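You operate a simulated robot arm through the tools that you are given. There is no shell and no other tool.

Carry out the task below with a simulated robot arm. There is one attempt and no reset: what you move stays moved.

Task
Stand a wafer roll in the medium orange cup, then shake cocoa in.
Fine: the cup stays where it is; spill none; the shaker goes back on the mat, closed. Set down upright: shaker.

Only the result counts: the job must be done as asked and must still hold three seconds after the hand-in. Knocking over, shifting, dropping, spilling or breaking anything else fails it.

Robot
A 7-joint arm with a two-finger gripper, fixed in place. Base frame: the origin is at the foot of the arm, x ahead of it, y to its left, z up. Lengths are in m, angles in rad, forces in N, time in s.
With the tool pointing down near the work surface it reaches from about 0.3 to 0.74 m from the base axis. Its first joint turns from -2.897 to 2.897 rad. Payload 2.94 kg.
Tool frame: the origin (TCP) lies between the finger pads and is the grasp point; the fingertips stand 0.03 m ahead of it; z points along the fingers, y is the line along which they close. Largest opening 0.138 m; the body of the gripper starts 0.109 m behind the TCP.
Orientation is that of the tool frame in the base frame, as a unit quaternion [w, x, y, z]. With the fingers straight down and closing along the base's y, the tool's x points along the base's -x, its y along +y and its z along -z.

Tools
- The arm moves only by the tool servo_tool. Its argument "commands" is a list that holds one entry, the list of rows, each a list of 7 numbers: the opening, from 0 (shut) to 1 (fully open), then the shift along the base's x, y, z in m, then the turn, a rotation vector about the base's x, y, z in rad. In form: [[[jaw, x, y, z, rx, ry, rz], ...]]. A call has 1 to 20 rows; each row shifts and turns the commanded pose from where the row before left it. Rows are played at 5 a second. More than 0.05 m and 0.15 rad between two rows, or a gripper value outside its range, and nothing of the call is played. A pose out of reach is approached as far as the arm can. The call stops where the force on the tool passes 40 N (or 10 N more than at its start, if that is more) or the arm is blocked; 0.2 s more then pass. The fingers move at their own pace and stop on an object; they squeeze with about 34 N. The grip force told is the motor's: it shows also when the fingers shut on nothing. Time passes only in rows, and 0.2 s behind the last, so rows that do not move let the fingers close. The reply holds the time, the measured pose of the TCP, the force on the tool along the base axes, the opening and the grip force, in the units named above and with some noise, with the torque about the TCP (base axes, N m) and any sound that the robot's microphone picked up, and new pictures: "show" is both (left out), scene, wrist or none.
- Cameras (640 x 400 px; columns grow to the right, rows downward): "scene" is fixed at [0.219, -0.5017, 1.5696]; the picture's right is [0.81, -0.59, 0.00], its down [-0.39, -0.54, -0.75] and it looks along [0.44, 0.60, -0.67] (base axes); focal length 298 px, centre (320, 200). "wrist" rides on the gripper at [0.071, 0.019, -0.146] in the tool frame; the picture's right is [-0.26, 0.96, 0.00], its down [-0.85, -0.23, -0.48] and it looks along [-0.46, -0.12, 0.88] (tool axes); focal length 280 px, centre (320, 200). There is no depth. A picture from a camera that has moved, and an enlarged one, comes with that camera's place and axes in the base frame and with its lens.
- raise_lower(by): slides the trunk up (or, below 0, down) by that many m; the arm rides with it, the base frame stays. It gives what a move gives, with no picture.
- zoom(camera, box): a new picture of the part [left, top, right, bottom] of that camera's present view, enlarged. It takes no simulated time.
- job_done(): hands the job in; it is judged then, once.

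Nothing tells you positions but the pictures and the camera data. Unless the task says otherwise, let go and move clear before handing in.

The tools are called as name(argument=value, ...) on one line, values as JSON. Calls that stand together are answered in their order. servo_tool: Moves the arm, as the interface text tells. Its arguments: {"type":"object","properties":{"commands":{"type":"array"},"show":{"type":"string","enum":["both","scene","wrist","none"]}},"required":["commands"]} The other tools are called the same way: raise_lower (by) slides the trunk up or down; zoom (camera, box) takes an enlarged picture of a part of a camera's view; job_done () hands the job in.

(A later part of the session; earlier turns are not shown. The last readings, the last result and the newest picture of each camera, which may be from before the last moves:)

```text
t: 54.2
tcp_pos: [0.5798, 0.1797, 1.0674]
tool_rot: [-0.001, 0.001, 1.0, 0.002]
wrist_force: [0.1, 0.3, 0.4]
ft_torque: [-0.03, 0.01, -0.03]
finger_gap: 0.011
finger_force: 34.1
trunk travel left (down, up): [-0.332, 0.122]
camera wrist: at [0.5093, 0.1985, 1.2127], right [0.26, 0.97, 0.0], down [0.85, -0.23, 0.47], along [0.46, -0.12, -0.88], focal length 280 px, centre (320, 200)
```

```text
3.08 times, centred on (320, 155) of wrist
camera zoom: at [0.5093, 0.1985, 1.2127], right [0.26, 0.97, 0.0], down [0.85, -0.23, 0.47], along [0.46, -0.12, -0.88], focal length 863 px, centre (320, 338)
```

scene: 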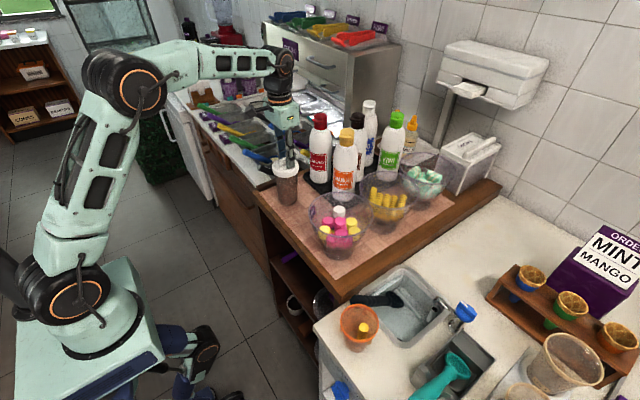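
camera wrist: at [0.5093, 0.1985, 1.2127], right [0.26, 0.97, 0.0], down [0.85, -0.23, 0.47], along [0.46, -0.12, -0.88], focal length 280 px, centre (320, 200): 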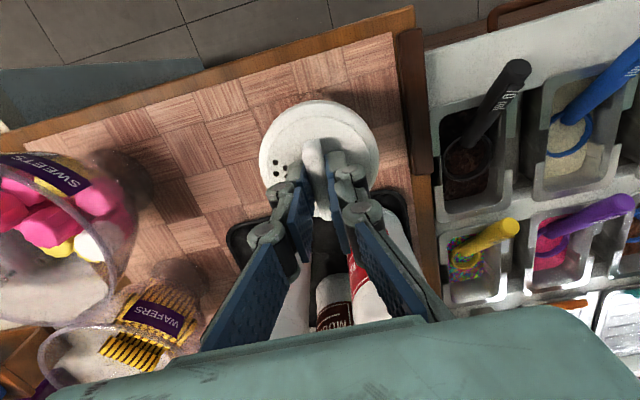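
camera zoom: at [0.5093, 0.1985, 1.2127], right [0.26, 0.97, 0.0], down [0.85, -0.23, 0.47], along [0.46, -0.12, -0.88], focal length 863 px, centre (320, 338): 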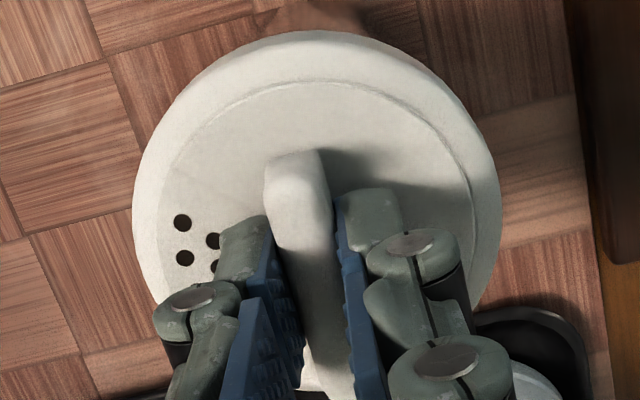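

The bar is gripped at 11 mm. Now a small test twist, about 17°, watching the torque and any sound.

servo_tool(commands=[[[0.03, 0, 0, 0, 0, 0, 0.1], [0.03, 0, 0, 0, 0, 0, 0.1], [0.03, 0, 0, 0, 0, 0, 0.1], [0.03, 0, 0, 0, 0, 0, 0]]], show="wrist")

zoom(camera="wrist", box=[250, 90, 390, 220])

zoom(camera="scene", box=[260, 130, 320, 200])

```text
t: 55.2
tcp_pos: [0.5791, 0.1802, 1.0662]
tool_rot: [-0.003, -0.15, 0.989, 0.001]
wrist_force: [0.5, -0.8, 0.5]
ft_torque: [0.0, 0.01, -0.01]
finger_gap: 0.0114
finger_force: 34.3
trunk travel left (down, up): [-0.332, 0.122]
camera wrist: at [0.5069, 0.1766, 1.213], right [-0.04, 1.0, 0.0], down [0.88, 0.03, 0.47], along [0.47, 0.02, -0.88], focal length 280 px, centre (320, 200)
```

wrist: 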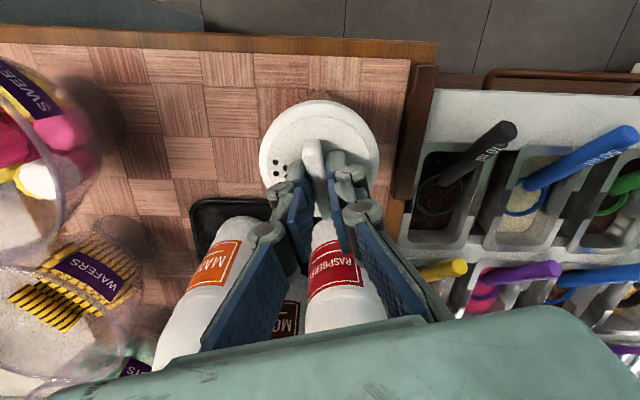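

```text
3.08 times, centred on (320, 155) of wrist
camera zoom: at [0.5069, 0.1766, 1.213], right [-0.04, 1.0, 0.0], down [0.88, 0.03, 0.47], along [0.47, 0.02, -0.88], focal length 863 px, centre (320, 338)
```

zoom: 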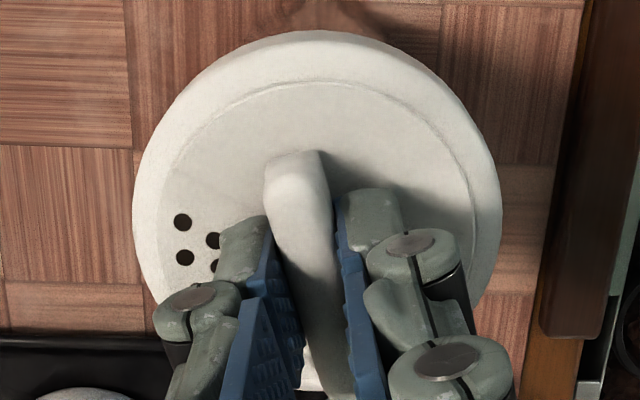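

```text
5.71 times, centred on (290, 165) of scene
camera zoom: at [0.219, -0.5017, 1.5696], right [0.81, -0.59, 0.0], down [-0.39, -0.54, -0.75], along [0.44, 0.6, -0.67], focal length 1704 px, centre (491, 400)
```

zoom: 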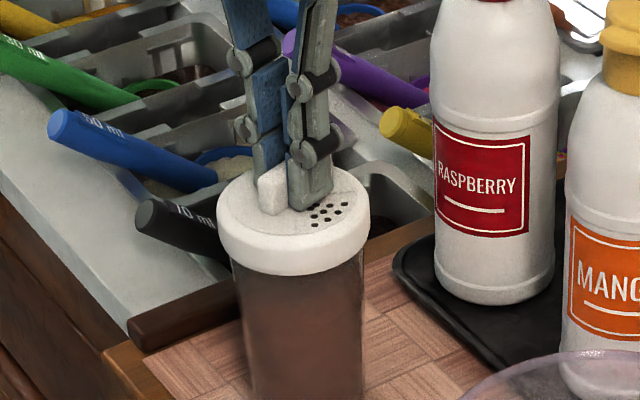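

The holes turned together with the bar and almost no torque showed, so the whole shaker probably turned on the mat. I'll press down through the fingertips so the base grips the mat, then try the twist again.

servo_tool(commands=[[[0.03, 0, 0, -0.002, 0, 0, 0], [0.03, 0, 0, -0.002, 0, 0, 0], [0.03, 0, 0, 0, 0, 0, 0]]], show="none")

```text
t: 56.0
tcp_pos: [0.5782, 0.1784, 1.0668]
tool_rot: [0.001, -0.15, 0.989, 0.002]
wrist_force: [0.7, 2.2, 22.7]
ft_torque: [-0.11, 0.46, -0.03]
finger_gap: 0.0111
finger_force: 34.0
trunk travel left (down, up): [-0.332, 0.122]
```

Pressing with about 23 N. Now a slow twist in the same direction.

servo_tool(commands=[[[0.03, 0, 0, 0, 0, 0, 0.06], [0.03, 0, 0, 0, 0, 0, 0.06], [0.03, 0, 0, 0, 0, 0, 0.06], [0.03, 0, 0, 0, 0, 0, 0.06], [0.03, 0, 0, 0, 0, 0, 0.06], [0.03, 0, 0, 0, 0, 0, 0]]], show="wrist")

zoom(camera="wrist", box=[250, 90, 390, 220])

zoom(camera="scene", box=[260, 130, 320, 200])

```text
t: 57.4
tcp_pos: [0.5756, 0.1763, 1.0663]
tool_rot: [0.0, -0.295, 0.955, 0.0]
wrist_force: [-8.6, -2.8, 29.4]
ft_torque: [-0.32, 0.57, -0.14]
finger_gap: 0.0111
finger_force: 34.6
trunk travel left (down, up): [-0.332, 0.122]
camera wrist: at [0.5072, 0.1522, 1.212], right [-0.33, 0.94, 0.0], down [0.83, 0.29, 0.48], along [0.45, 0.16, -0.88], focal length 280 px, centre (320, 200)
```

wrist: 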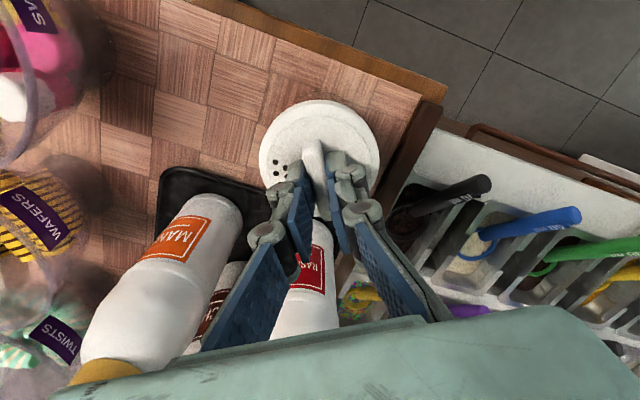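

```text
3.08 times, centred on (320, 155) of wrist
camera zoom: at [0.5072, 0.1522, 1.212], right [-0.33, 0.94, 0.0], down [0.83, 0.29, 0.48], along [0.45, 0.16, -0.88], focal length 863 px, centre (320, 338)
```

zoom: 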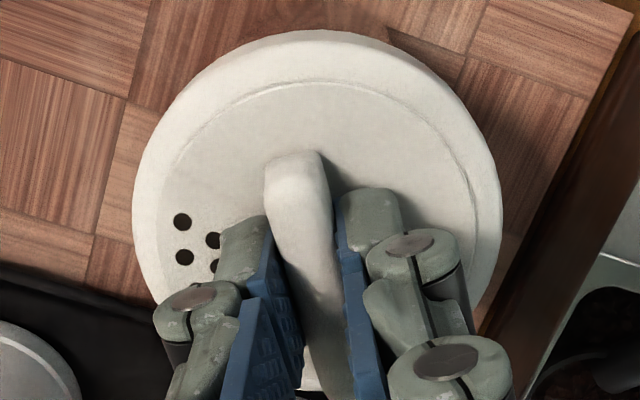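

```text
5.71 times, centred on (290, 165) of scene
camera zoom: at [0.219, -0.5017, 1.5696], right [0.81, -0.59, 0.0], down [-0.39, -0.54, -0.75], along [0.44, 0.6, -0.67], focal length 1704 px, centre (491, 400)
```

zoom: 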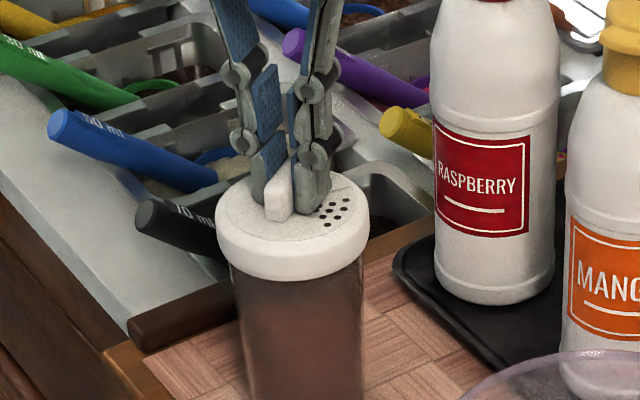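

The holes still follow the bar, with about 0.14 N·m of resistance, which looks like base friction: the dial may be at its stop in this direction. I'll keep pressing and twist the other way.

servo_tool(commands=[[[0.03, 0.001, 0.001, 0, 0, 0, -0.06], [0.03, 0.001, 0.001, 0, 0, 0, -0.06], [0.03, 0, 0, 0, 0, 0, -0.06], [0.03, 0, 0, 0, 0, 0, -0.06], [0.03, 0, 0, 0, 0, 0, -0.06], [0.03, 0, 0, 0, 0, 0, -0.06], [0.03, 0, 0, 0, 0, 0, 0]]], show="wrist")

zoom(camera="wrist", box=[250, 90, 390, 220])

zoom(camera="scene", box=[260, 130, 320, 200])

```text
t: 59.0
tcp_pos: [0.5794, 0.1788, 1.0664]
tool_rot: [0.0, -0.118, 0.993, 0.002]
wrist_force: [-2.7, -4.8, 21.3]
ft_torque: [-0.36, 0.14, 0.04]
finger_gap: 0.0108
finger_force: 34.2
trunk travel left (down, up): [-0.332, 0.122]
camera wrist: at [0.506, 0.1807, 1.2113], right [0.03, 1.0, 0.0], down [0.88, -0.02, 0.47], along [0.47, -0.01, -0.88], focal length 280 px, centre (320, 200)
```

wrist: 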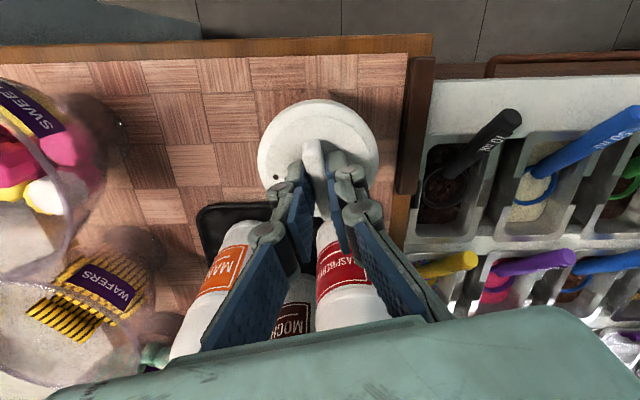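

```text
3.08 times, centred on (320, 155) of wrist
camera zoom: at [0.506, 0.1807, 1.2113], right [0.03, 1.0, 0.0], down [0.88, -0.02, 0.47], along [0.47, -0.01, -0.88], focal length 863 px, centre (320, 338)
```

zoom: 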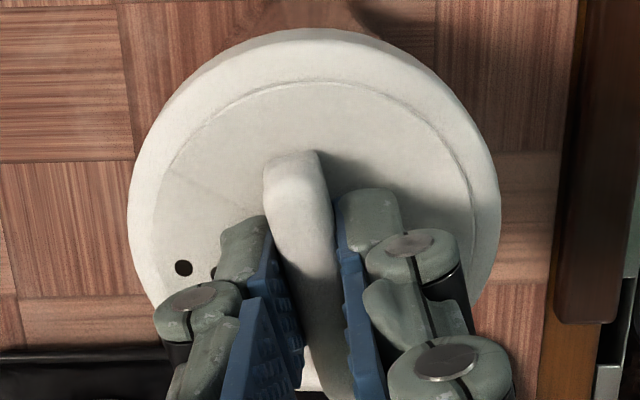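

```text
5.71 times, centred on (290, 165) of scene
camera zoom: at [0.219, -0.5017, 1.5696], right [0.81, -0.59, 0.0], down [-0.39, -0.54, -0.75], along [0.44, 0.6, -0.67], focal length 1704 px, centre (491, 400)
```

zoom: 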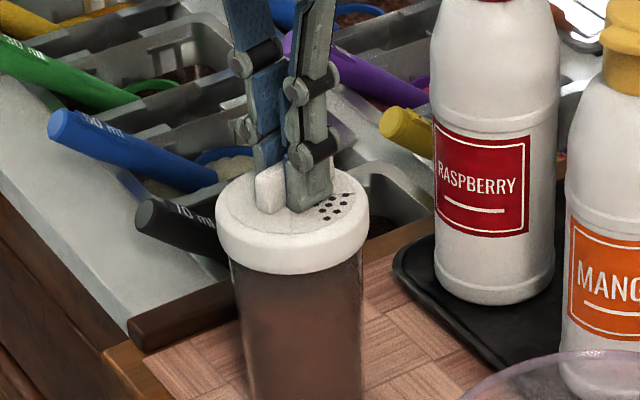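

That worked: turning this way the window edge slid over some holes, so clockwise (negative) closes the dial and it began fully open at the other stop. I'll turn it back open for dusting, with a little overshoot to the stop.

servo_tool(commands=[[[0.03, 0, 0, 0, 0, 0, 0.06], [0.03, 0, 0, 0, 0, 0, 0.06], [0.03, 0, 0, 0, 0, 0, 0.06], [0.03, 0, 0, 0, 0, 0, 0.06], [0.03, 0, 0, 0, 0, 0, 0.06], [0.03, 0, 0, 0, 0, 0, 0.06], [0.03, 0, 0, 0, 0, 0, 0.06], [0.03, 0, 0, 0, 0, 0, 0]]], show="wrist")

zoom(camera="wrist", box=[250, 90, 390, 220])

zoom(camera="scene", box=[260, 130, 320, 200])

```text
t: 60.8
tcp_pos: [0.5806, 0.1796, 1.0662]
tool_rot: [0.0, -0.325, 0.946, 0.001]
wrist_force: [0.5, -2.7, 18.5]
ft_torque: [-0.05, -0.31, -0.06]
finger_gap: 0.0109
finger_force: 34.3
trunk travel left (down, up): [-0.332, 0.122]
camera wrist: at [0.513, 0.1508, 1.211], right [-0.39, 0.92, 0.0], down [0.81, 0.34, 0.48], along [0.44, 0.18, -0.88], focal length 280 px, centre (320, 200)
```

wrist: 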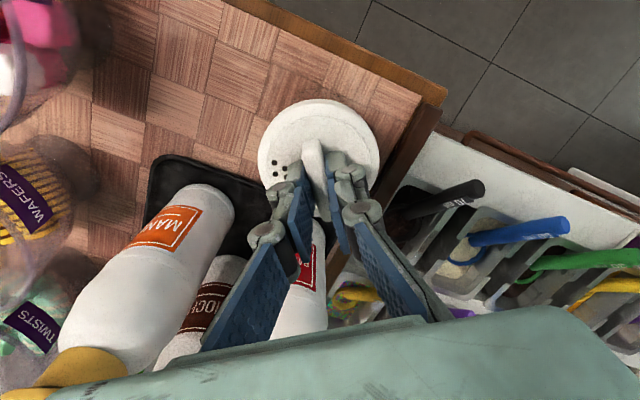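

```text
3.08 times, centred on (320, 155) of wrist
camera zoom: at [0.513, 0.1508, 1.211], right [-0.39, 0.92, 0.0], down [0.81, 0.34, 0.48], along [0.44, 0.18, -0.88], focal length 863 px, centre (320, 338)
```

zoom: 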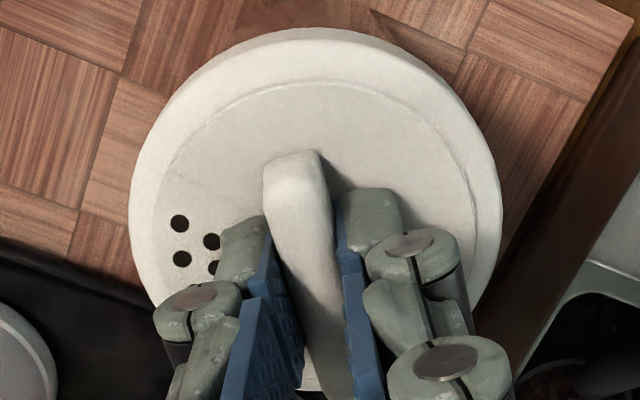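

```text
5.71 times, centred on (290, 165) of scene
camera zoom: at [0.219, -0.5017, 1.5696], right [0.81, -0.59, 0.0], down [-0.39, -0.54, -0.75], along [0.44, 0.6, -0.67], focal length 1704 px, centre (491, 400)
```

zoom: 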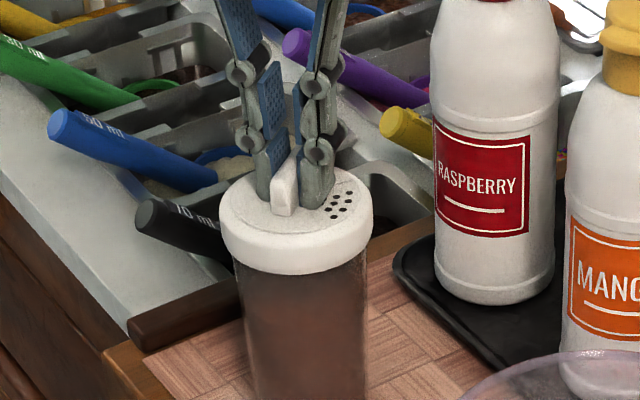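

The dial is open again, with the holes fully in the window. I'll release the bar, rise, and take a clear look at the lid to record where the holes point.

servo_tool(commands=[[[0.03, 0, 0, 0.005, 0, 0, 0], [0.1, 0, 0, 0, 0, 0, 0], [0.25, 0, 0, 0, 0, 0, 0], [0.3, 0, 0, 0.02, 0, 0, 0], [0.5, -0.01, -0.01, 0.03, 0, 0, 0], [0.9, -0.01, -0.02, 0.03, 0, 0, 0], [0.9, 0, 0, 0, 0, 0, 0], [0.9, 0, 0, 0, 0, 0, 0]]], show="both")

zoom(camera="wrist", box=[260, 80, 400, 200])

zoom(camera="scene", box=[255, 140, 325, 220])

```text
t: 62.6
tcp_pos: [0.5624, 0.1517, 1.1473]
tool_rot: [-0.002, -0.324, 0.946, 0.001]
wrist_force: [-0.5, 0.0, 0.5]
ft_torque: [-0.02, 0.05, 0.0]
finger_gap: 0.1244
finger_force: 0.0
trunk travel left (down, up): [-0.332, 0.122]
camera wrist: at [0.4955, 0.1233, 1.2944], right [-0.39, 0.92, 0.0], down [0.81, 0.34, 0.47], along [0.43, 0.18, -0.88], focal length 280 px, centre (320, 200)
```

scene: 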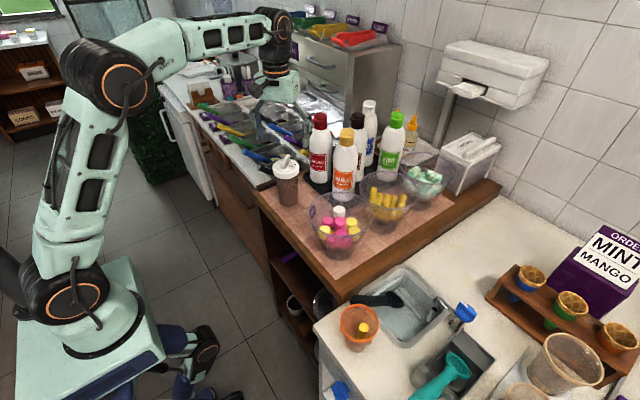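
wrist: 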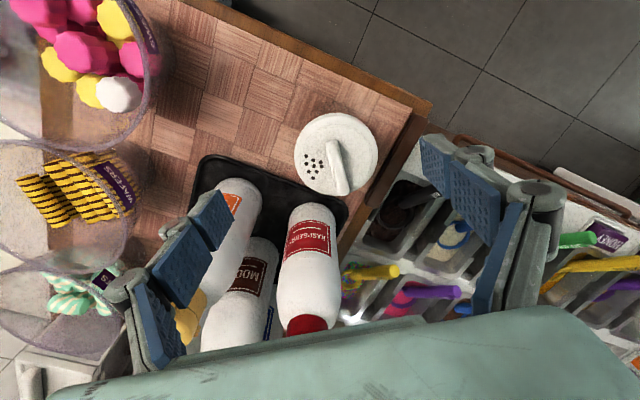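

```text
3.33 times, centred on (330, 140) of wrist
camera zoom: at [0.4955, 0.1233, 1.2944], right [-0.39, 0.92, 0.0], down [0.81, 0.34, 0.47], along [0.43, 0.18, -0.88], focal length 935 px, centre (287, 400)
```

zoom: 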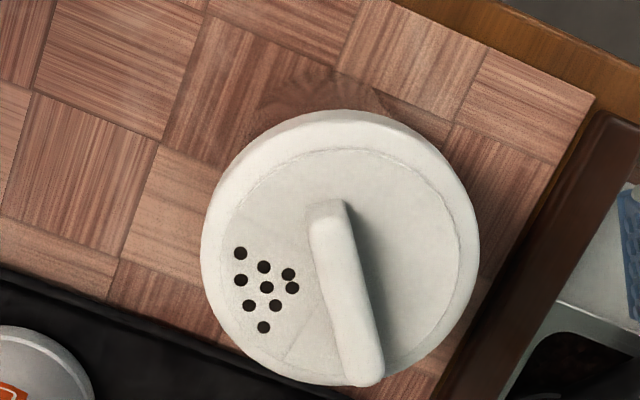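

```text
5.00 times, centred on (290, 180) of scene
camera zoom: at [0.219, -0.5017, 1.5696], right [0.81, -0.59, 0.0], down [-0.39, -0.54, -0.75], along [0.44, 0.6, -0.67], focal length 1491 px, centre (470, 300)
```

zoom: 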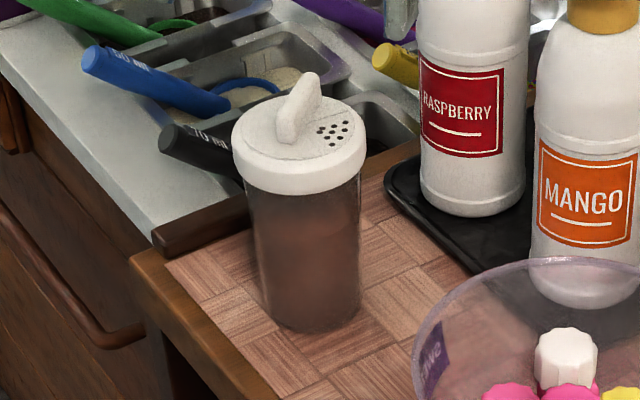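

The shaker axis is at about (0.578, 0.1755), lid top z≈1.036, with the holes offset (0.015, -0.018) from the axis. Next I'll test in free air whether the tool can go horizontal with the camera on top, first yawing to suit.

servo_tool(commands=[[[0.9, -0.006, -0.0023, 0.005, 0, 0, 0.1398], [0.9, -0.006, -0.0023, 0.005, 0, 0, 0.1398], [0.9, -0.006, -0.0023, 0.005, 0, 0, 0.1398], [0.9, -0.006, -0.0023, 0.005, 0, 0, 0.1398], [0.9, -0.006, -0.0023, 0.005, 0, 0, 0.1398], [0.9, -0.006, -0.0023, 0.005, 0, 0, 0.1398], [0.9, -0.006, -0.0023, 0.005, 0, 0, 0.1398], [0.9, -0.006, -0.0023, 0.005, 0, 0, 0.1398], [0.9, -0.006, -0.0023, 0.005, 0, 0, 0.1398], [0.9, -0.006, -0.0023, 0.005, 0, 0, 0.1398], [0.9, -0.006, -0.0023, 0.005, 0, 0, 0.1398], [0.9, -0.006, -0.0023, 0.005, 0, 0, 0.1398], [0.9, -0.006, -0.0023, 0.005, 0, 0, 0.1398], [0.9, -0.006, -0.0023, 0.005, 0, 0, 0.1398], [0.9, 0, 0, 0, 0, 0, 0]]], show="none")

servo_tool(commands=[[[0.9, 0, 0, 0, -0.0714, -0.1237, 0], [0.9, 0, 0, 0, -0.0714, -0.1237, 0], [0.9, 0, 0, 0, -0.0714, -0.1237, 0], [0.9, 0, 0, 0, -0.0714, -0.1237, 0], [0.9, 0, 0, 0, -0.0714, -0.1237, 0], [0.9, 0, 0, 0, -0.0714, -0.1237, 0], [0.9, 0, 0, 0, -0.0714, -0.1237, 0], [0.9, 0, 0, 0, -0.0714, -0.1237, 0], [0.9, 0, 0, 0, -0.0714, -0.1237, 0], [0.9, 0, 0, 0, -0.0714, -0.1237, 0], [0.9, 0, 0, 0, -0.0714, -0.1237, 0], [0.9, 0, 0, 0, 0, 0, 0], [0.9, 0, 0, 0, 0, 0, 0]]], show="scene")

```text
t: 65.8
tcp_pos: [0.4753, 0.1172, 1.2205]
tool_rot: [0.001, 0.966, -0.258, 0.002]
wrist_force: [-0.1, -1.1, -0.3]
ft_torque: [-0.02, -0.04, -0.03]
finger_gap: 0.1244
finger_force: 0.0
trunk travel left (down, up): [-0.332, 0.122]
```

```text
t: 68.6
tcp_pos: [0.4772, 0.1178, 1.2182]
tool_rot: [0.184, 0.681, -0.183, 0.685]
wrist_force: [-0.6, -0.3, -0.2]
ft_torque: [0.0, 0.0, 0.0]
finger_gap: 0.1246
finger_force: 0.2
trunk travel left (down, up): [-0.332, 0.122]
```

scene: 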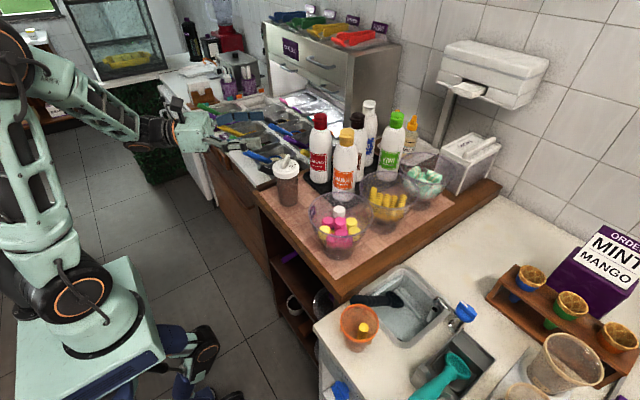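

The tool is perfectly horizontal with the camera on top. Now testing whether it can roll 180° about its own axis to invert a held shaker.

servo_tool(commands=[[[0.9, 0, 0, 0, 0.1296, -0.0748, 0], [0.9, 0, 0, 0, 0.1296, -0.0748, 0], [0.9, 0, 0, 0, 0.1296, -0.0748, 0], [0.9, 0, 0, 0, 0.1296, -0.0748, 0], [0.9, 0, 0, 0, 0.1296, -0.0748, 0], [0.9, 0, 0, 0, 0.1296, -0.0748, 0], [0.9, 0, 0, 0, 0.1296, -0.0748, 0], [0.9, 0, 0, 0, 0.1296, -0.0748, 0], [0.9, 0, 0, 0, 0.1296, -0.0748, 0], [0.9, 0, 0, 0, 0.1296, -0.0748, 0], [0.9, 0, 0, 0, 0, 0, 0]]], show="none")

servo_tool(commands=[[[0.9, 0, 0, 0, 0.1296, -0.0748, 0], [0.9, 0, 0, 0, 0.1296, -0.0748, 0], [0.9, 0, 0, 0, 0.1296, -0.0748, 0], [0.9, 0, 0, 0, 0.1296, -0.0748, 0], [0.9, 0, 0, 0, 0.1296, -0.0748, 0], [0.9, 0, 0, 0, 0.1296, -0.0748, 0], [0.9, 0, 0, 0, 0.1296, -0.0748, 0], [0.9, 0, 0, 0, 0.1296, -0.0748, 0], [0.9, 0, 0, 0, 0.1296, -0.0748, 0], [0.9, 0, 0, 0, 0.1296, -0.0748, 0], [0.9, 0, 0, 0, 0.1225, -0.0708, 0], [0.9, 0, 0, 0, 0, 0, 0]]], show="scene")

```text
t: 71.0
tcp_pos: [0.4773, 0.1184, 1.2183]
tool_rot: [-0.329, 0.374, -0.602, 0.624]
wrist_force: [1.1, 0.3, 0.2]
ft_torque: [0.01, 0.01, -0.01]
finger_gap: 0.1243
finger_force: 0.1
trunk travel left (down, up): [-0.332, 0.122]
```

```text
t: 73.6
tcp_pos: [0.4761, 0.1181, 1.2188]
tool_rot: [0.682, 0.182, 0.685, -0.183]
wrist_force: [-1.1, 0.5, -0.1]
ft_torque: [-0.01, -0.02, 0.04]
finger_gap: 0.1246
finger_force: 0.1
trunk travel left (down, up): [-0.332, 0.122]
```

scene: 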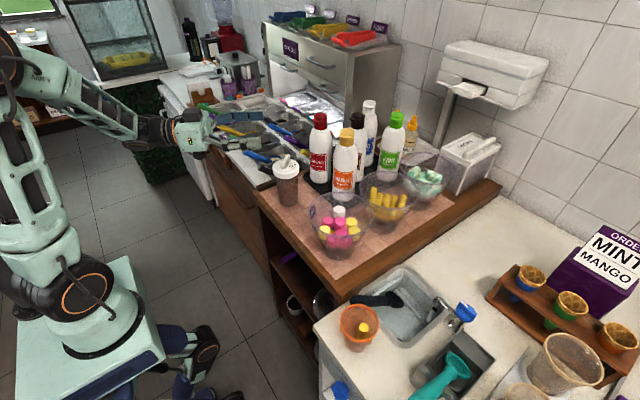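

The 180° roll works fully. I'll now verify the inverted pose over the cup too, still empty-handed and staying high.

servo_tool(commands=[[[0.9, -0.0008, -0.035, 0, 0, 0, -0.0436], [0.9, -0.0008, -0.035, 0, 0, 0, -0.0436], [0.9, -0.0008, -0.035, 0, 0, 0, -0.0436], [0.9, -0.0008, -0.035, 0, 0, 0, -0.0436], [0.9, -0.0008, -0.035, 0, 0, 0, -0.0436], [0.9, -0.0008, -0.035, 0, 0, 0, -0.0436], [0.9, -0.0008, -0.035, 0, 0, 0, -0.0436], [0.9, -0.0008, -0.035, 0, 0, 0, -0.0436], [0.9, -0.0008, -0.035, 0, 0, 0, -0.0436], [0.9, -0.0008, -0.035, 0, 0, 0, -0.0436], [0.9, -0.0008, -0.035, 0, 0, 0, -0.0436], [0.9, -0.0008, -0.036, 0, 0, 0, -0.0436], [0.9, 0, 0, -0.03, 0, 0, 0], [0.9, 0, 0, -0.03, 0, 0, 0], [0.9, 0, 0, -0.03, 0, 0, 0], [0.9, 0, 0, 0, 0, 0, 0]]], show="both")

```text
t: 77.0
tcp_pos: [0.4685, -0.3024, 1.129]
tool_rot: [0.611, 0.352, 0.615, -0.353]
wrist_force: [-0.3, 0.9, -0.4]
ft_torque: [-0.03, 0.0, 0.01]
finger_gap: 0.1243
finger_force: 0.0
trunk travel left (down, up): [-0.332, 0.122]
camera wrist: at [0.4117, -0.1678, 1.0585], right [0.84, 0.48, 0.26], down [-0.43, 0.29, 0.85], along [0.34, -0.82, 0.46], focal length 280 px, centre (320, 200)
```

scene: 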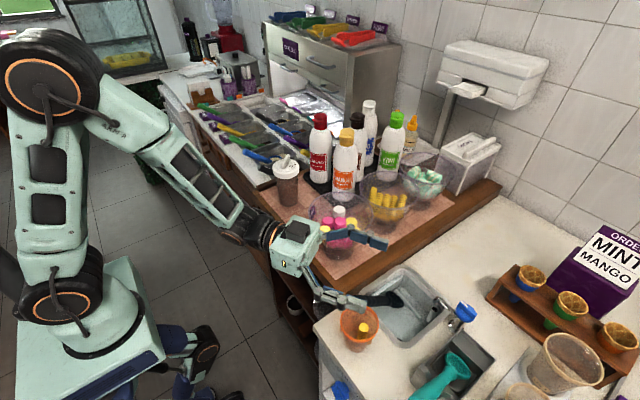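
wrist: 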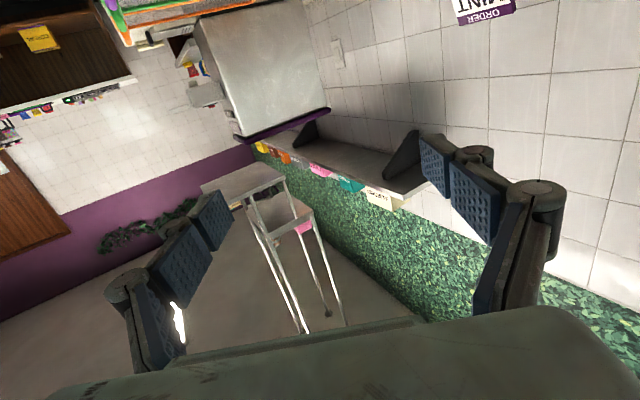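

The inverted pose over the cup is reachable. I'll roll back upright here to confirm the whole roll range at this spot.

servo_tool(commands=[[[0.9, 0, 0, 0, -0.0748, 0.1296, 0], [0.9, 0, 0, 0, -0.0748, 0.1296, 0], [0.9, 0, 0, 0, -0.0748, 0.1296, 0], [0.9, 0, 0, 0, -0.0748, 0.1296, 0], [0.9, 0, 0, 0, -0.0748, 0.1296, 0], [0.9, 0, 0, 0, -0.0748, 0.1296, 0], [0.9, 0, 0, 0, -0.0748, 0.1296, 0], [0.9, 0, 0, 0, -0.0748, 0.1296, 0], [0.9, 0, 0, 0, -0.0748, 0.1296, 0], [0.9, 0, 0, 0, -0.0748, 0.1296, 0], [0.9, 0, 0, 0, -0.0748, 0.1296, 0], [0.9, 0, 0, 0, -0.0748, 0.1296, 0], [0.9, 0, 0, 0, -0.0748, 0.1296, 0], [0.9, 0, 0, 0, -0.0748, 0.1296, 0], [0.9, 0, 0, 0, -0.0748, 0.1296, 0], [0.9, 0, 0, 0, -0.0748, 0.1296, 0], [0.9, 0, 0, 0, -0.0748, 0.1296, 0], [0.9, 0, 0, 0, -0.0748, 0.1296, 0], [0.9, 0, 0, 0, -0.0748, 0.1296, 0], [0.9, 0, 0, 0, -0.0748, 0.1296, 0]]], show="none")

servo_tool(commands=[[[0.9, 0, 0, 0, -0.0745, 0.129, 0], [0.9, 0, 0, 0, 0, 0, 0], [0.9, 0, 0, 0, 0, 0, 0]]], show="both")

```text
t: 81.2
tcp_pos: [0.4674, -0.3012, 1.1286]
tool_rot: [0.312, 0.585, -0.395, 0.636]
wrist_force: [-0.2, 0.4, -0.1]
ft_torque: [-0.03, 0.02, 0.0]
finger_gap: 0.1237
finger_force: 0.0
trunk travel left (down, up): [-0.332, 0.122]
```

```text
t: 82.0
tcp_pos: [0.4679, -0.3009, 1.1289]
tool_rot: [0.358, 0.612, -0.35, 0.612]
wrist_force: [0.0, 0.0, -0.4]
ft_torque: [-0.01, -0.05, 0.01]
finger_gap: 0.1241
finger_force: 0.1
trunk travel left (down, up): [-0.332, 0.122]
camera wrist: at [0.3791, -0.185, 1.199], right [-0.84, -0.48, -0.25], down [-0.04, 0.52, -0.85], along [0.54, -0.7, -0.46], focal length 280 px, centre (320, 200)
```

scene: 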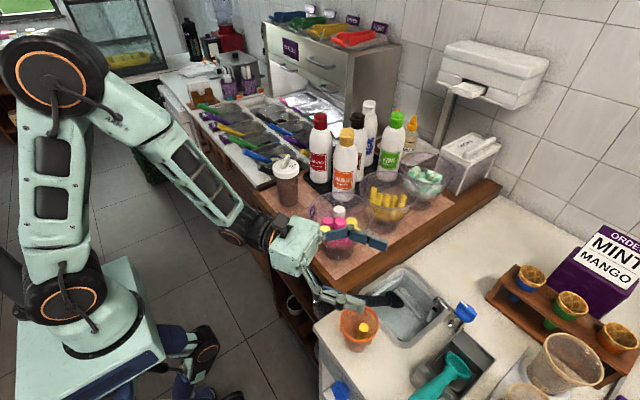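
wrist: 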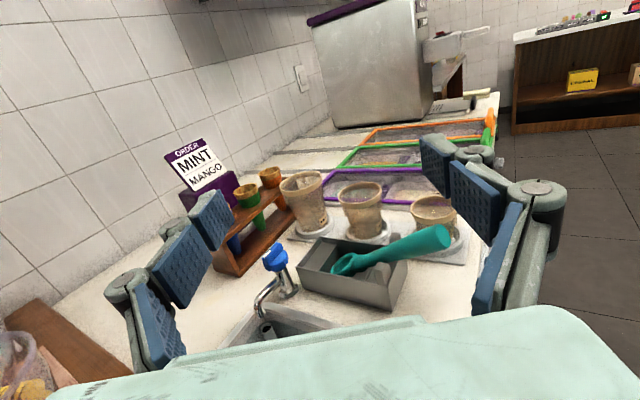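

Everything is reachable. Now I'll travel back, still horizontal, to a point 12 cm in front of the shaker on its approach line.

servo_tool(commands=[[[0.8, 0.0004, 0.0383, 0, 0, 0, 0.0374], [0.8, 0.0004, 0.0383, 0, 0, 0, 0.0374], [0.8, 0.0004, 0.0383, 0, 0, 0, 0.0374], [0.8, 0.0004, 0.0383, 0, 0, 0, 0.0374], [0.8, 0.0004, 0.0383, 0, 0, 0, 0.0374], [0.8, 0.0004, 0.0383, 0, 0, 0, 0.0374], [0.8, 0.0004, 0.0383, 0, 0, 0, 0.0374], [0.8, 0.0004, 0.0383, 0, 0, 0, 0.0374], [0.8, 0.0004, 0.0383, 0, 0, 0, 0.0374], [0.8, 0.0004, 0.0383, 0, 0, 0, 0.0374], [0.8, 0.0004, 0.0383, 0, 0, 0, 0.0374], [0.8, 0.0004, 0.0383, 0, 0, 0, 0.0374], [0.8, 0.0004, 0.0383, 0, 0, 0, 0.0374], [0.8, 0.0004, 0.0383, 0, 0, 0, 0.0374], [0.8, 0, 0, 0, 0, 0, 0], [0.8, 0, 0, 0, 0, 0, 0]]], show="both")

```text
t: 85.4
tcp_pos: [0.4704, 0.2344, 1.1285]
tool_rot: [0.187, 0.682, -0.181, 0.684]
wrist_force: [-0.3, -0.1, 0.1]
ft_torque: [0.02, -0.02, 0.01]
finger_gap: 0.1106
finger_force: 0.1
trunk travel left (down, up): [-0.332, 0.122]
camera wrist: at [0.3358, 0.292, 1.1993], right [-0.49, -0.84, -0.26], down [-0.29, 0.43, -0.85], along [0.82, -0.34, -0.46], focal length 280 px, centre (320, 200)
```

scene: 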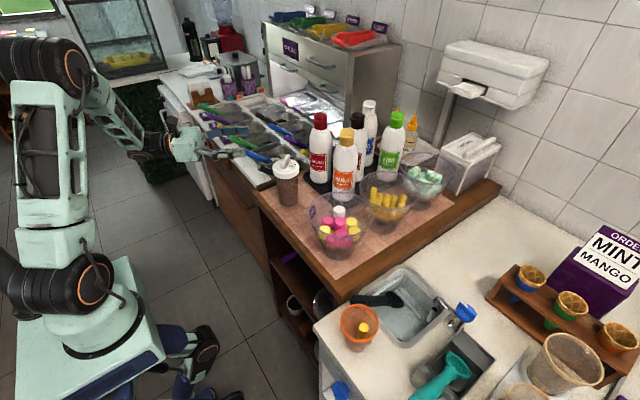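
wrist: 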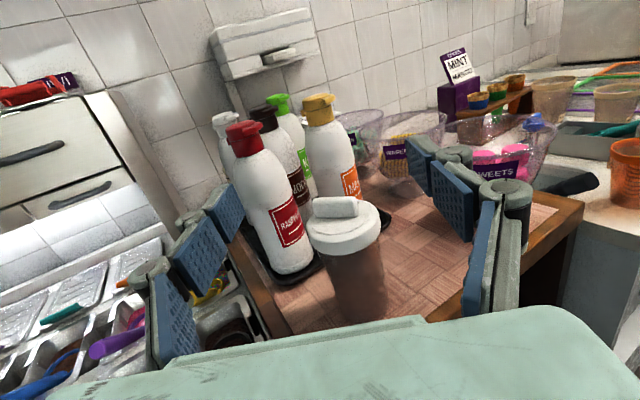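

I can see the shaker squarely between the open fingers. Enlarging to check lateral alignment before descending.

zoom(camera="wrist", box=[270, 170, 430, 330])

```text
2.50 times, centred on (350, 250) of wrist
camera zoom: at [0.3358, 0.292, 1.1993], right [-0.49, -0.84, -0.26], down [-0.29, 0.43, -0.85], along [0.82, -0.34, -0.46], focal length 701 px, centre (245, 75)
```

zoom: 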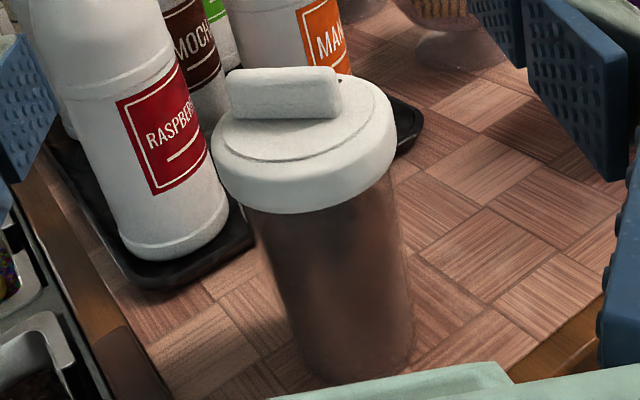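

Lateral alignment is within a millimetre or so. Descending to grasp height (z≈0.955) in front of the shaker.

servo_tool(commands=[[[0.8, 0, 0, -0.04, 0, 0, 0], [0.8, 0, 0, -0.04, 0, 0, 0], [0.8, 0, 0, -0.04, 0, 0, 0], [0.8, 0, 0, -0.03, 0, 0, 0], [0.8, 0, 0, -0.0235, 0, 0, 0], [0.8, 0, 0, 0, 0, 0, 0]]], show="both")

zoom(camera="scene", box=[190, 120, 330, 240])

```text
t: 86.8
tcp_pos: [0.4735, 0.233, 0.9565]
tool_rot: [0.188, 0.682, -0.182, 0.684]
wrist_force: [-0.1, 0.3, 0.0]
ft_torque: [0.01, -0.02, -0.01]
finger_gap: 0.1105
finger_force: 0.0
trunk travel left (down, up): [-0.332, 0.122]
camera wrist: at [0.3376, 0.2895, 1.0271], right [-0.49, -0.84, -0.26], down [-0.29, 0.43, -0.85], along [0.82, -0.34, -0.46], focal length 280 px, centre (320, 200)
```

scene: 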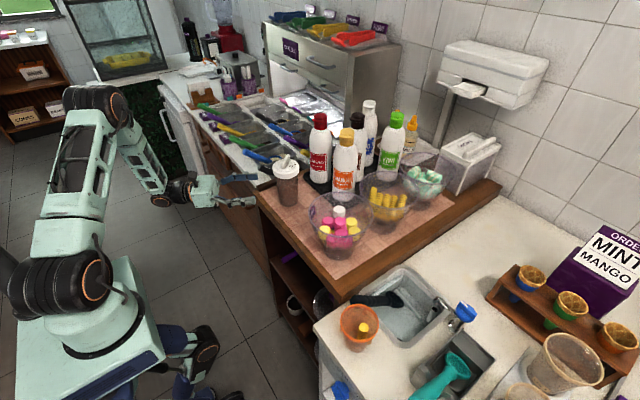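
wrist: 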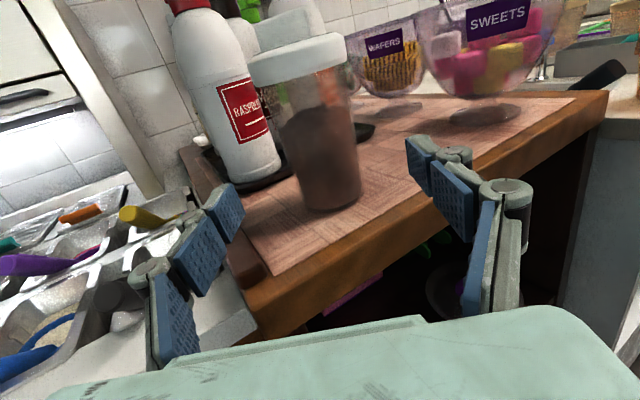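

```text
3.33 times, centred on (260, 180) of scene
camera zoom: at [0.219, -0.5017, 1.5696], right [0.81, -0.59, 0.0], down [-0.39, -0.54, -0.75], along [0.44, 0.6, -0.67], focal length 994 px, centre (520, 267)
```

zoom: 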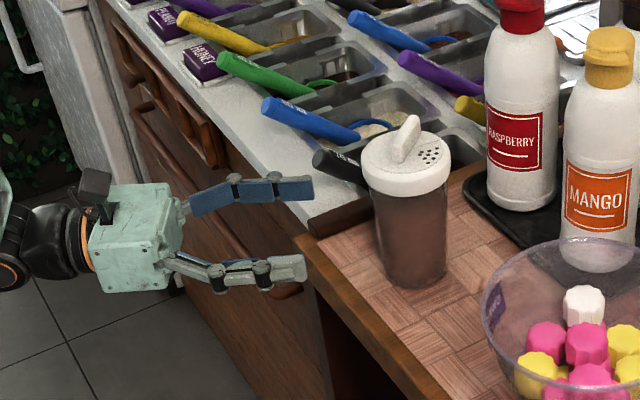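

Clear of the counter edge and aligned. Advancing 11.8 cm along the approach line so the shaker body sits between the pads.

servo_tool(commands=[[[0.8, 0.0256, -0.0148, 0, 0, 0, 0], [0.8, 0.0256, -0.0148, 0, 0, 0, 0], [0.8, 0.0256, -0.0148, 0, 0, 0, 0], [0.8, 0.0254, -0.0146, 0, 0, 0, 0], [0.8, 0, 0, 0, 0, 0, 0]]], show="both")

zoom(camera="scene", box=[220, 130, 330, 220])

```text
t: 88.0
tcp_pos: [0.5755, 0.1734, 0.9558]
tool_rot: [0.187, 0.682, -0.181, 0.684]
wrist_force: [0.6, -0.3, -0.7]
ft_torque: [0.0, 0.01, 0.01]
finger_gap: 0.1105
finger_force: 0.1
trunk travel left (down, up): [-0.332, 0.122]
camera wrist: at [0.4402, 0.2307, 1.0271], right [-0.49, -0.84, -0.26], down [-0.3, 0.43, -0.85], along [0.82, -0.34, -0.46], focal length 280 px, centre (320, 200)
```

scene: 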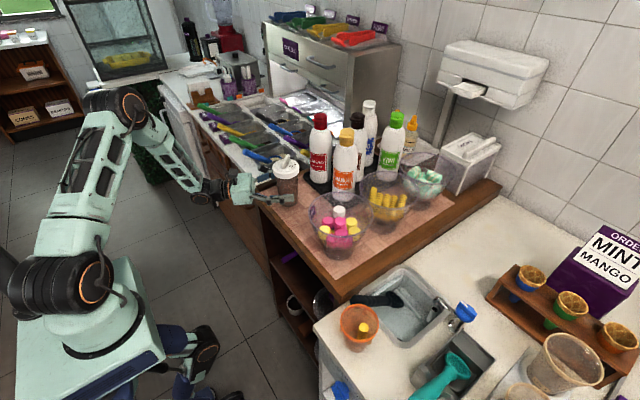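
wrist: 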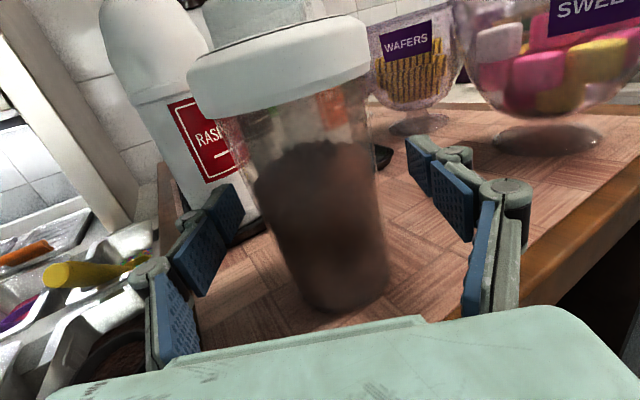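

```text
4.44 times, centred on (275, 175) of scene
camera zoom: at [0.219, -0.5017, 1.5696], right [0.81, -0.59, 0.0], down [-0.39, -0.54, -0.75], along [0.44, 0.6, -0.67], focal length 1325 px, centre (520, 311)
```

zoom: 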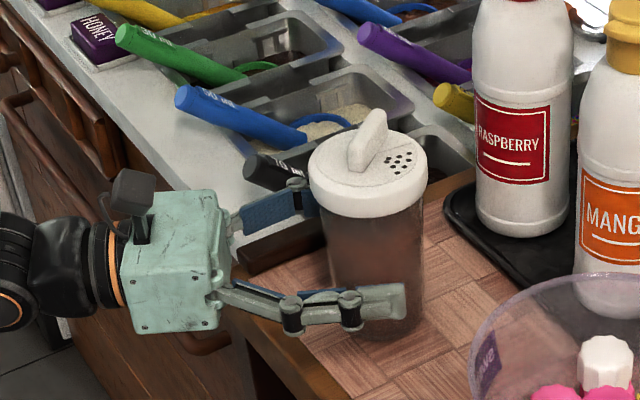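

The shaker body is centred between the pads at mid-height. Closing gently until it grips.

servo_tool(commands=[[[0.68, 0, 0, 0, 0, 0, 0], [0.6, 0, 0, 0, 0, 0, 0], [0.55, 0, 0, 0, 0, 0, 0], [0.52, 0, 0, 0, 0, 0, 0], [0.49, 0, 0, 0, 0, 0, 0], [0.46, 0, 0, 0, 0, 0, 0], [0.43, 0, 0, 0, 0, 0, 0], [0.4, 0, 0, 0, 0, 0, 0], [0.4, 0, 0, 0, 0, 0, 0]]], show="both")

zoom(camera="scene", box=[220, 130, 330, 220])

```text
t: 90.0
tcp_pos: [0.5746, 0.173, 0.9567]
tool_rot: [0.187, 0.682, -0.181, 0.684]
wrist_force: [-0.8, -0.7, 0.2]
ft_torque: [-0.03, -0.04, 0.01]
finger_gap: 0.0692
finger_force: 33.6
trunk travel left (down, up): [-0.332, 0.122]
camera wrist: at [0.4397, 0.2308, 1.0271], right [-0.49, -0.84, -0.26], down [-0.29, 0.43, -0.85], along [0.82, -0.34, -0.46], focal length 280 px, centre (320, 200)
```

scene: 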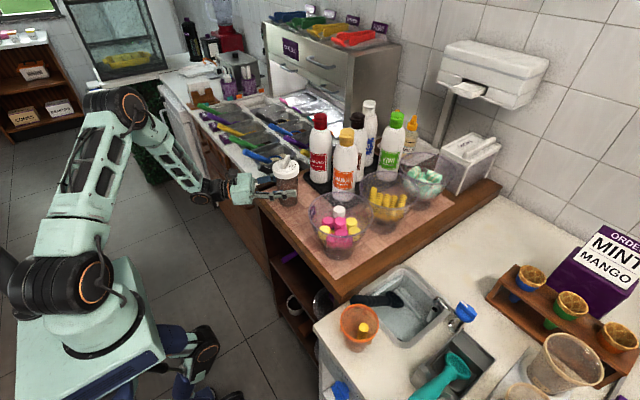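
wrist: 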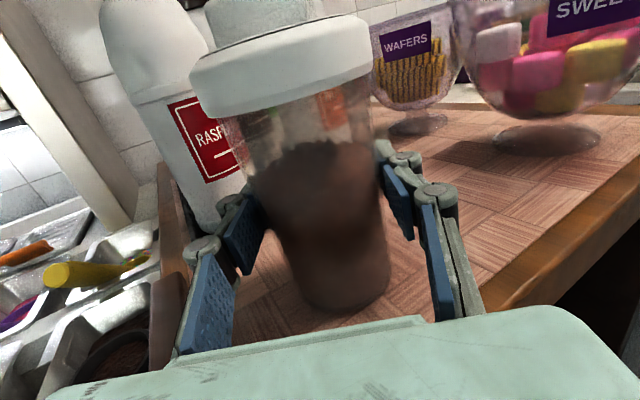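

```text
4.44 times, centred on (275, 175) of scene
camera zoom: at [0.219, -0.5017, 1.5696], right [0.81, -0.59, 0.0], down [-0.39, -0.54, -0.75], along [0.44, 0.6, -0.67], focal length 1325 px, centre (520, 311)
```

zoom: 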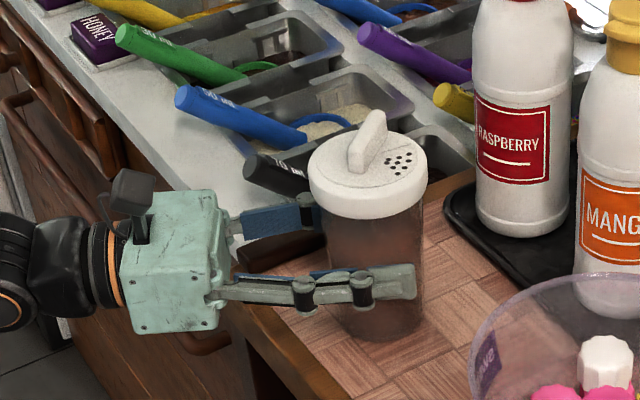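

The shaker is held at 69 mm with full grip force. Lifting it slowly a couple of centimetres first to confirm it stays upright and steady.

servo_tool(commands=[[[0.4, 0, 0, 0.008, 0, 0, 0], [0.4, 0, 0, 0.012, 0, 0, 0], [0.4, 0, 0, 0.015, 0, 0, 0], [0.4, 0, 0, 0, 0, 0, 0]]], show="both")

zoom(camera="scene", box=[220, 130, 330, 220])

```text
t: 91.0
tcp_pos: [0.5743, 0.1753, 0.9904]
tool_rot: [0.188, 0.682, -0.182, 0.683]
wrist_force: [0.2, 0.7, -3.4]
ft_torque: [0.01, 0.0, 0.01]
finger_gap: 0.0686
finger_force: 33.6
trunk travel left (down, up): [-0.332, 0.122]
camera wrist: at [0.4386, 0.2318, 1.061], right [-0.49, -0.84, -0.26], down [-0.3, 0.43, -0.85], along [0.82, -0.34, -0.46], focal length 280 px, centre (320, 200)
```

scene: 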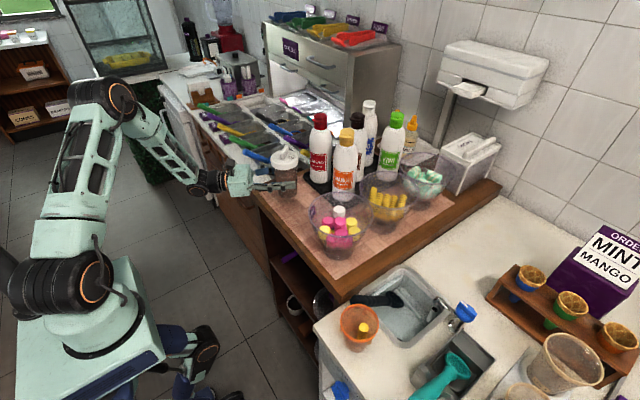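
wrist: 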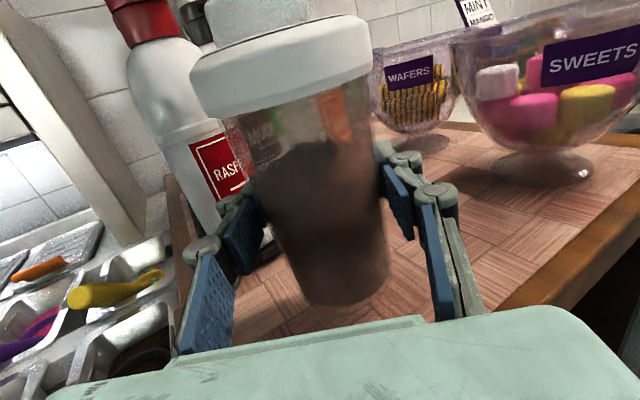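

```text
4.44 times, centred on (275, 175) of scene
camera zoom: at [0.219, -0.5017, 1.5696], right [0.81, -0.59, 0.0], down [-0.39, -0.54, -0.75], along [0.44, 0.6, -0.67], focal length 1325 px, centre (520, 311)
```

zoom: 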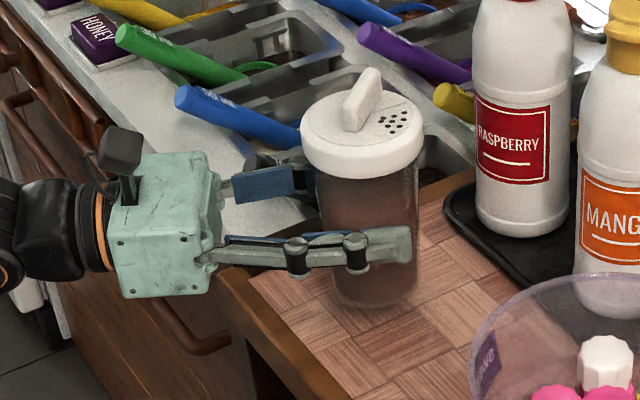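

The lift is steady and upright (about 3.4 N). Now raising to a travel height and carrying it gently over to the cup.

servo_tool(commands=[[[0.4, 0, 0, 0.02, 0, 0, 0], [0.4, 0, 0, 0.03, 0, 0, 0], [0.4, 0, 0, 0.035, 0, 0, 0], [0.4, -0.005, 0, 0.035, 0, 0, 0], [0.4, -0.01, -0.005, 0.03, 0, 0, 0], [0.4, -0.01, -0.015, 0.015, 0, 0, -0.02], [0.4, -0.01, -0.025, 0, 0, 0, -0.03], [0.4, -0.01, -0.03, 0, 0, 0, -0.04], [0.4, -0.01, -0.03, 0, 0, 0, -0.04], [0.4, -0.01, -0.03, 0, 0, 0, -0.04], [0.4, -0.01, -0.03, 0, 0, 0, -0.04], [0.4, -0.01, -0.03, 0, 0, 0, -0.04], [0.4, -0.01, -0.03, 0, 0, 0, -0.04], [0.4, -0.005, -0.03, 0, 0, 0, -0.04], [0.4, -0.005, -0.03, 0, 0, 0, -0.04], [0.4, -0.005, -0.03, 0, 0, 0, -0.04], [0.4, 0, -0.03, 0, 0, 0, -0.04], [0.4, 0, -0.03, 0, 0, 0, -0.04], [0.4, 0, -0.03, 0, 0, 0, -0.0336], [0.4, 0, 0, 0, 0, 0, 0]]], show="both")

```text
t: 95.2
tcp_pos: [0.4669, -0.2292, 1.1559]
tool_rot: [0.357, 0.612, -0.351, 0.612]
wrist_force: [0.3, 0.7, -3.0]
ft_torque: [0.02, 0.02, 0.02]
finger_gap: 0.069
finger_force: 34.2
trunk travel left (down, up): [-0.332, 0.122]
camera wrist: at [0.379, -0.1122, 1.2262], right [-0.84, -0.48, -0.25], down [-0.04, 0.52, -0.85], along [0.54, -0.7, -0.46], focal length 280 px, centre (320, 200)
```

scene: 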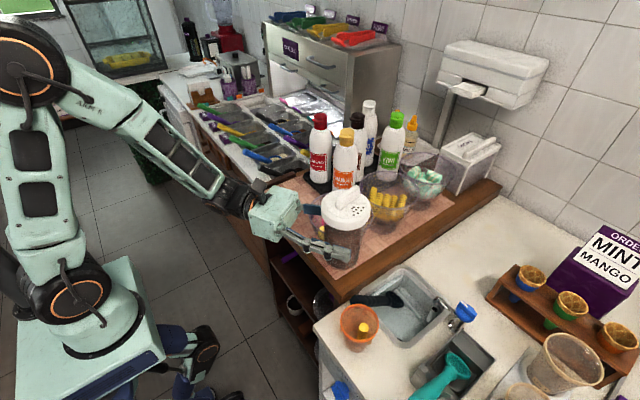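
wrist: 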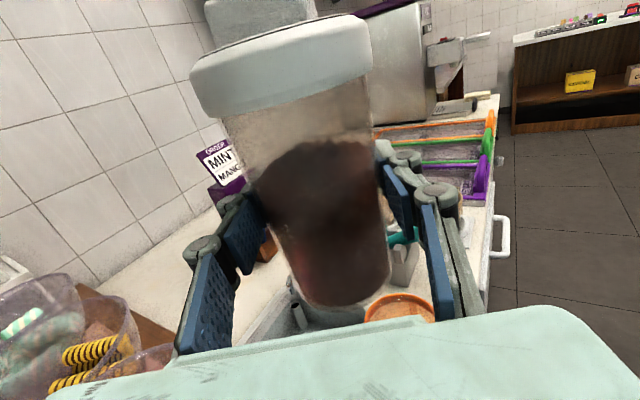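

The shaker arrived upright near the cup. I'll check the current hole direction on the lid before planning the roll.

zoom(camera="scene", box=[300, 175, 390, 275])

zoom(camera="scene", box=[310, 285, 410, 365])

```text
4.00 times, centred on (345, 225) of scene
camera zoom: at [0.219, -0.5017, 1.5696], right [0.81, -0.59, 0.0], down [-0.39, -0.54, -0.75], along [0.44, 0.6, -0.67], focal length 1193 px, centre (220, 100)
```

zoom: 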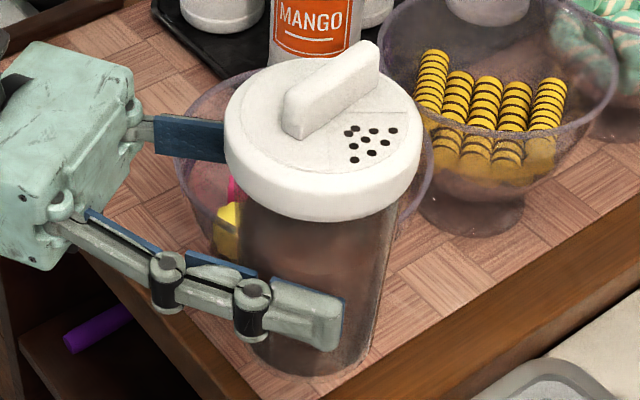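

```text
5.00 times, centred on (360, 325) of scene
camera zoom: at [0.219, -0.5017, 1.5696], right [0.81, -0.59, 0.0], down [-0.39, -0.54, -0.75], along [0.44, 0.6, -0.67], focal length 1491 px, centre (120, -425)
```

zoom: 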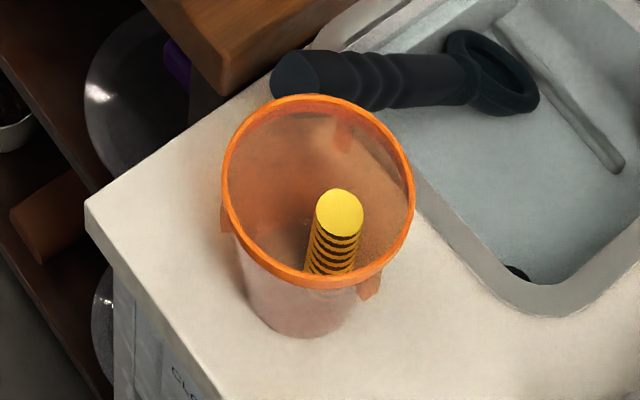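

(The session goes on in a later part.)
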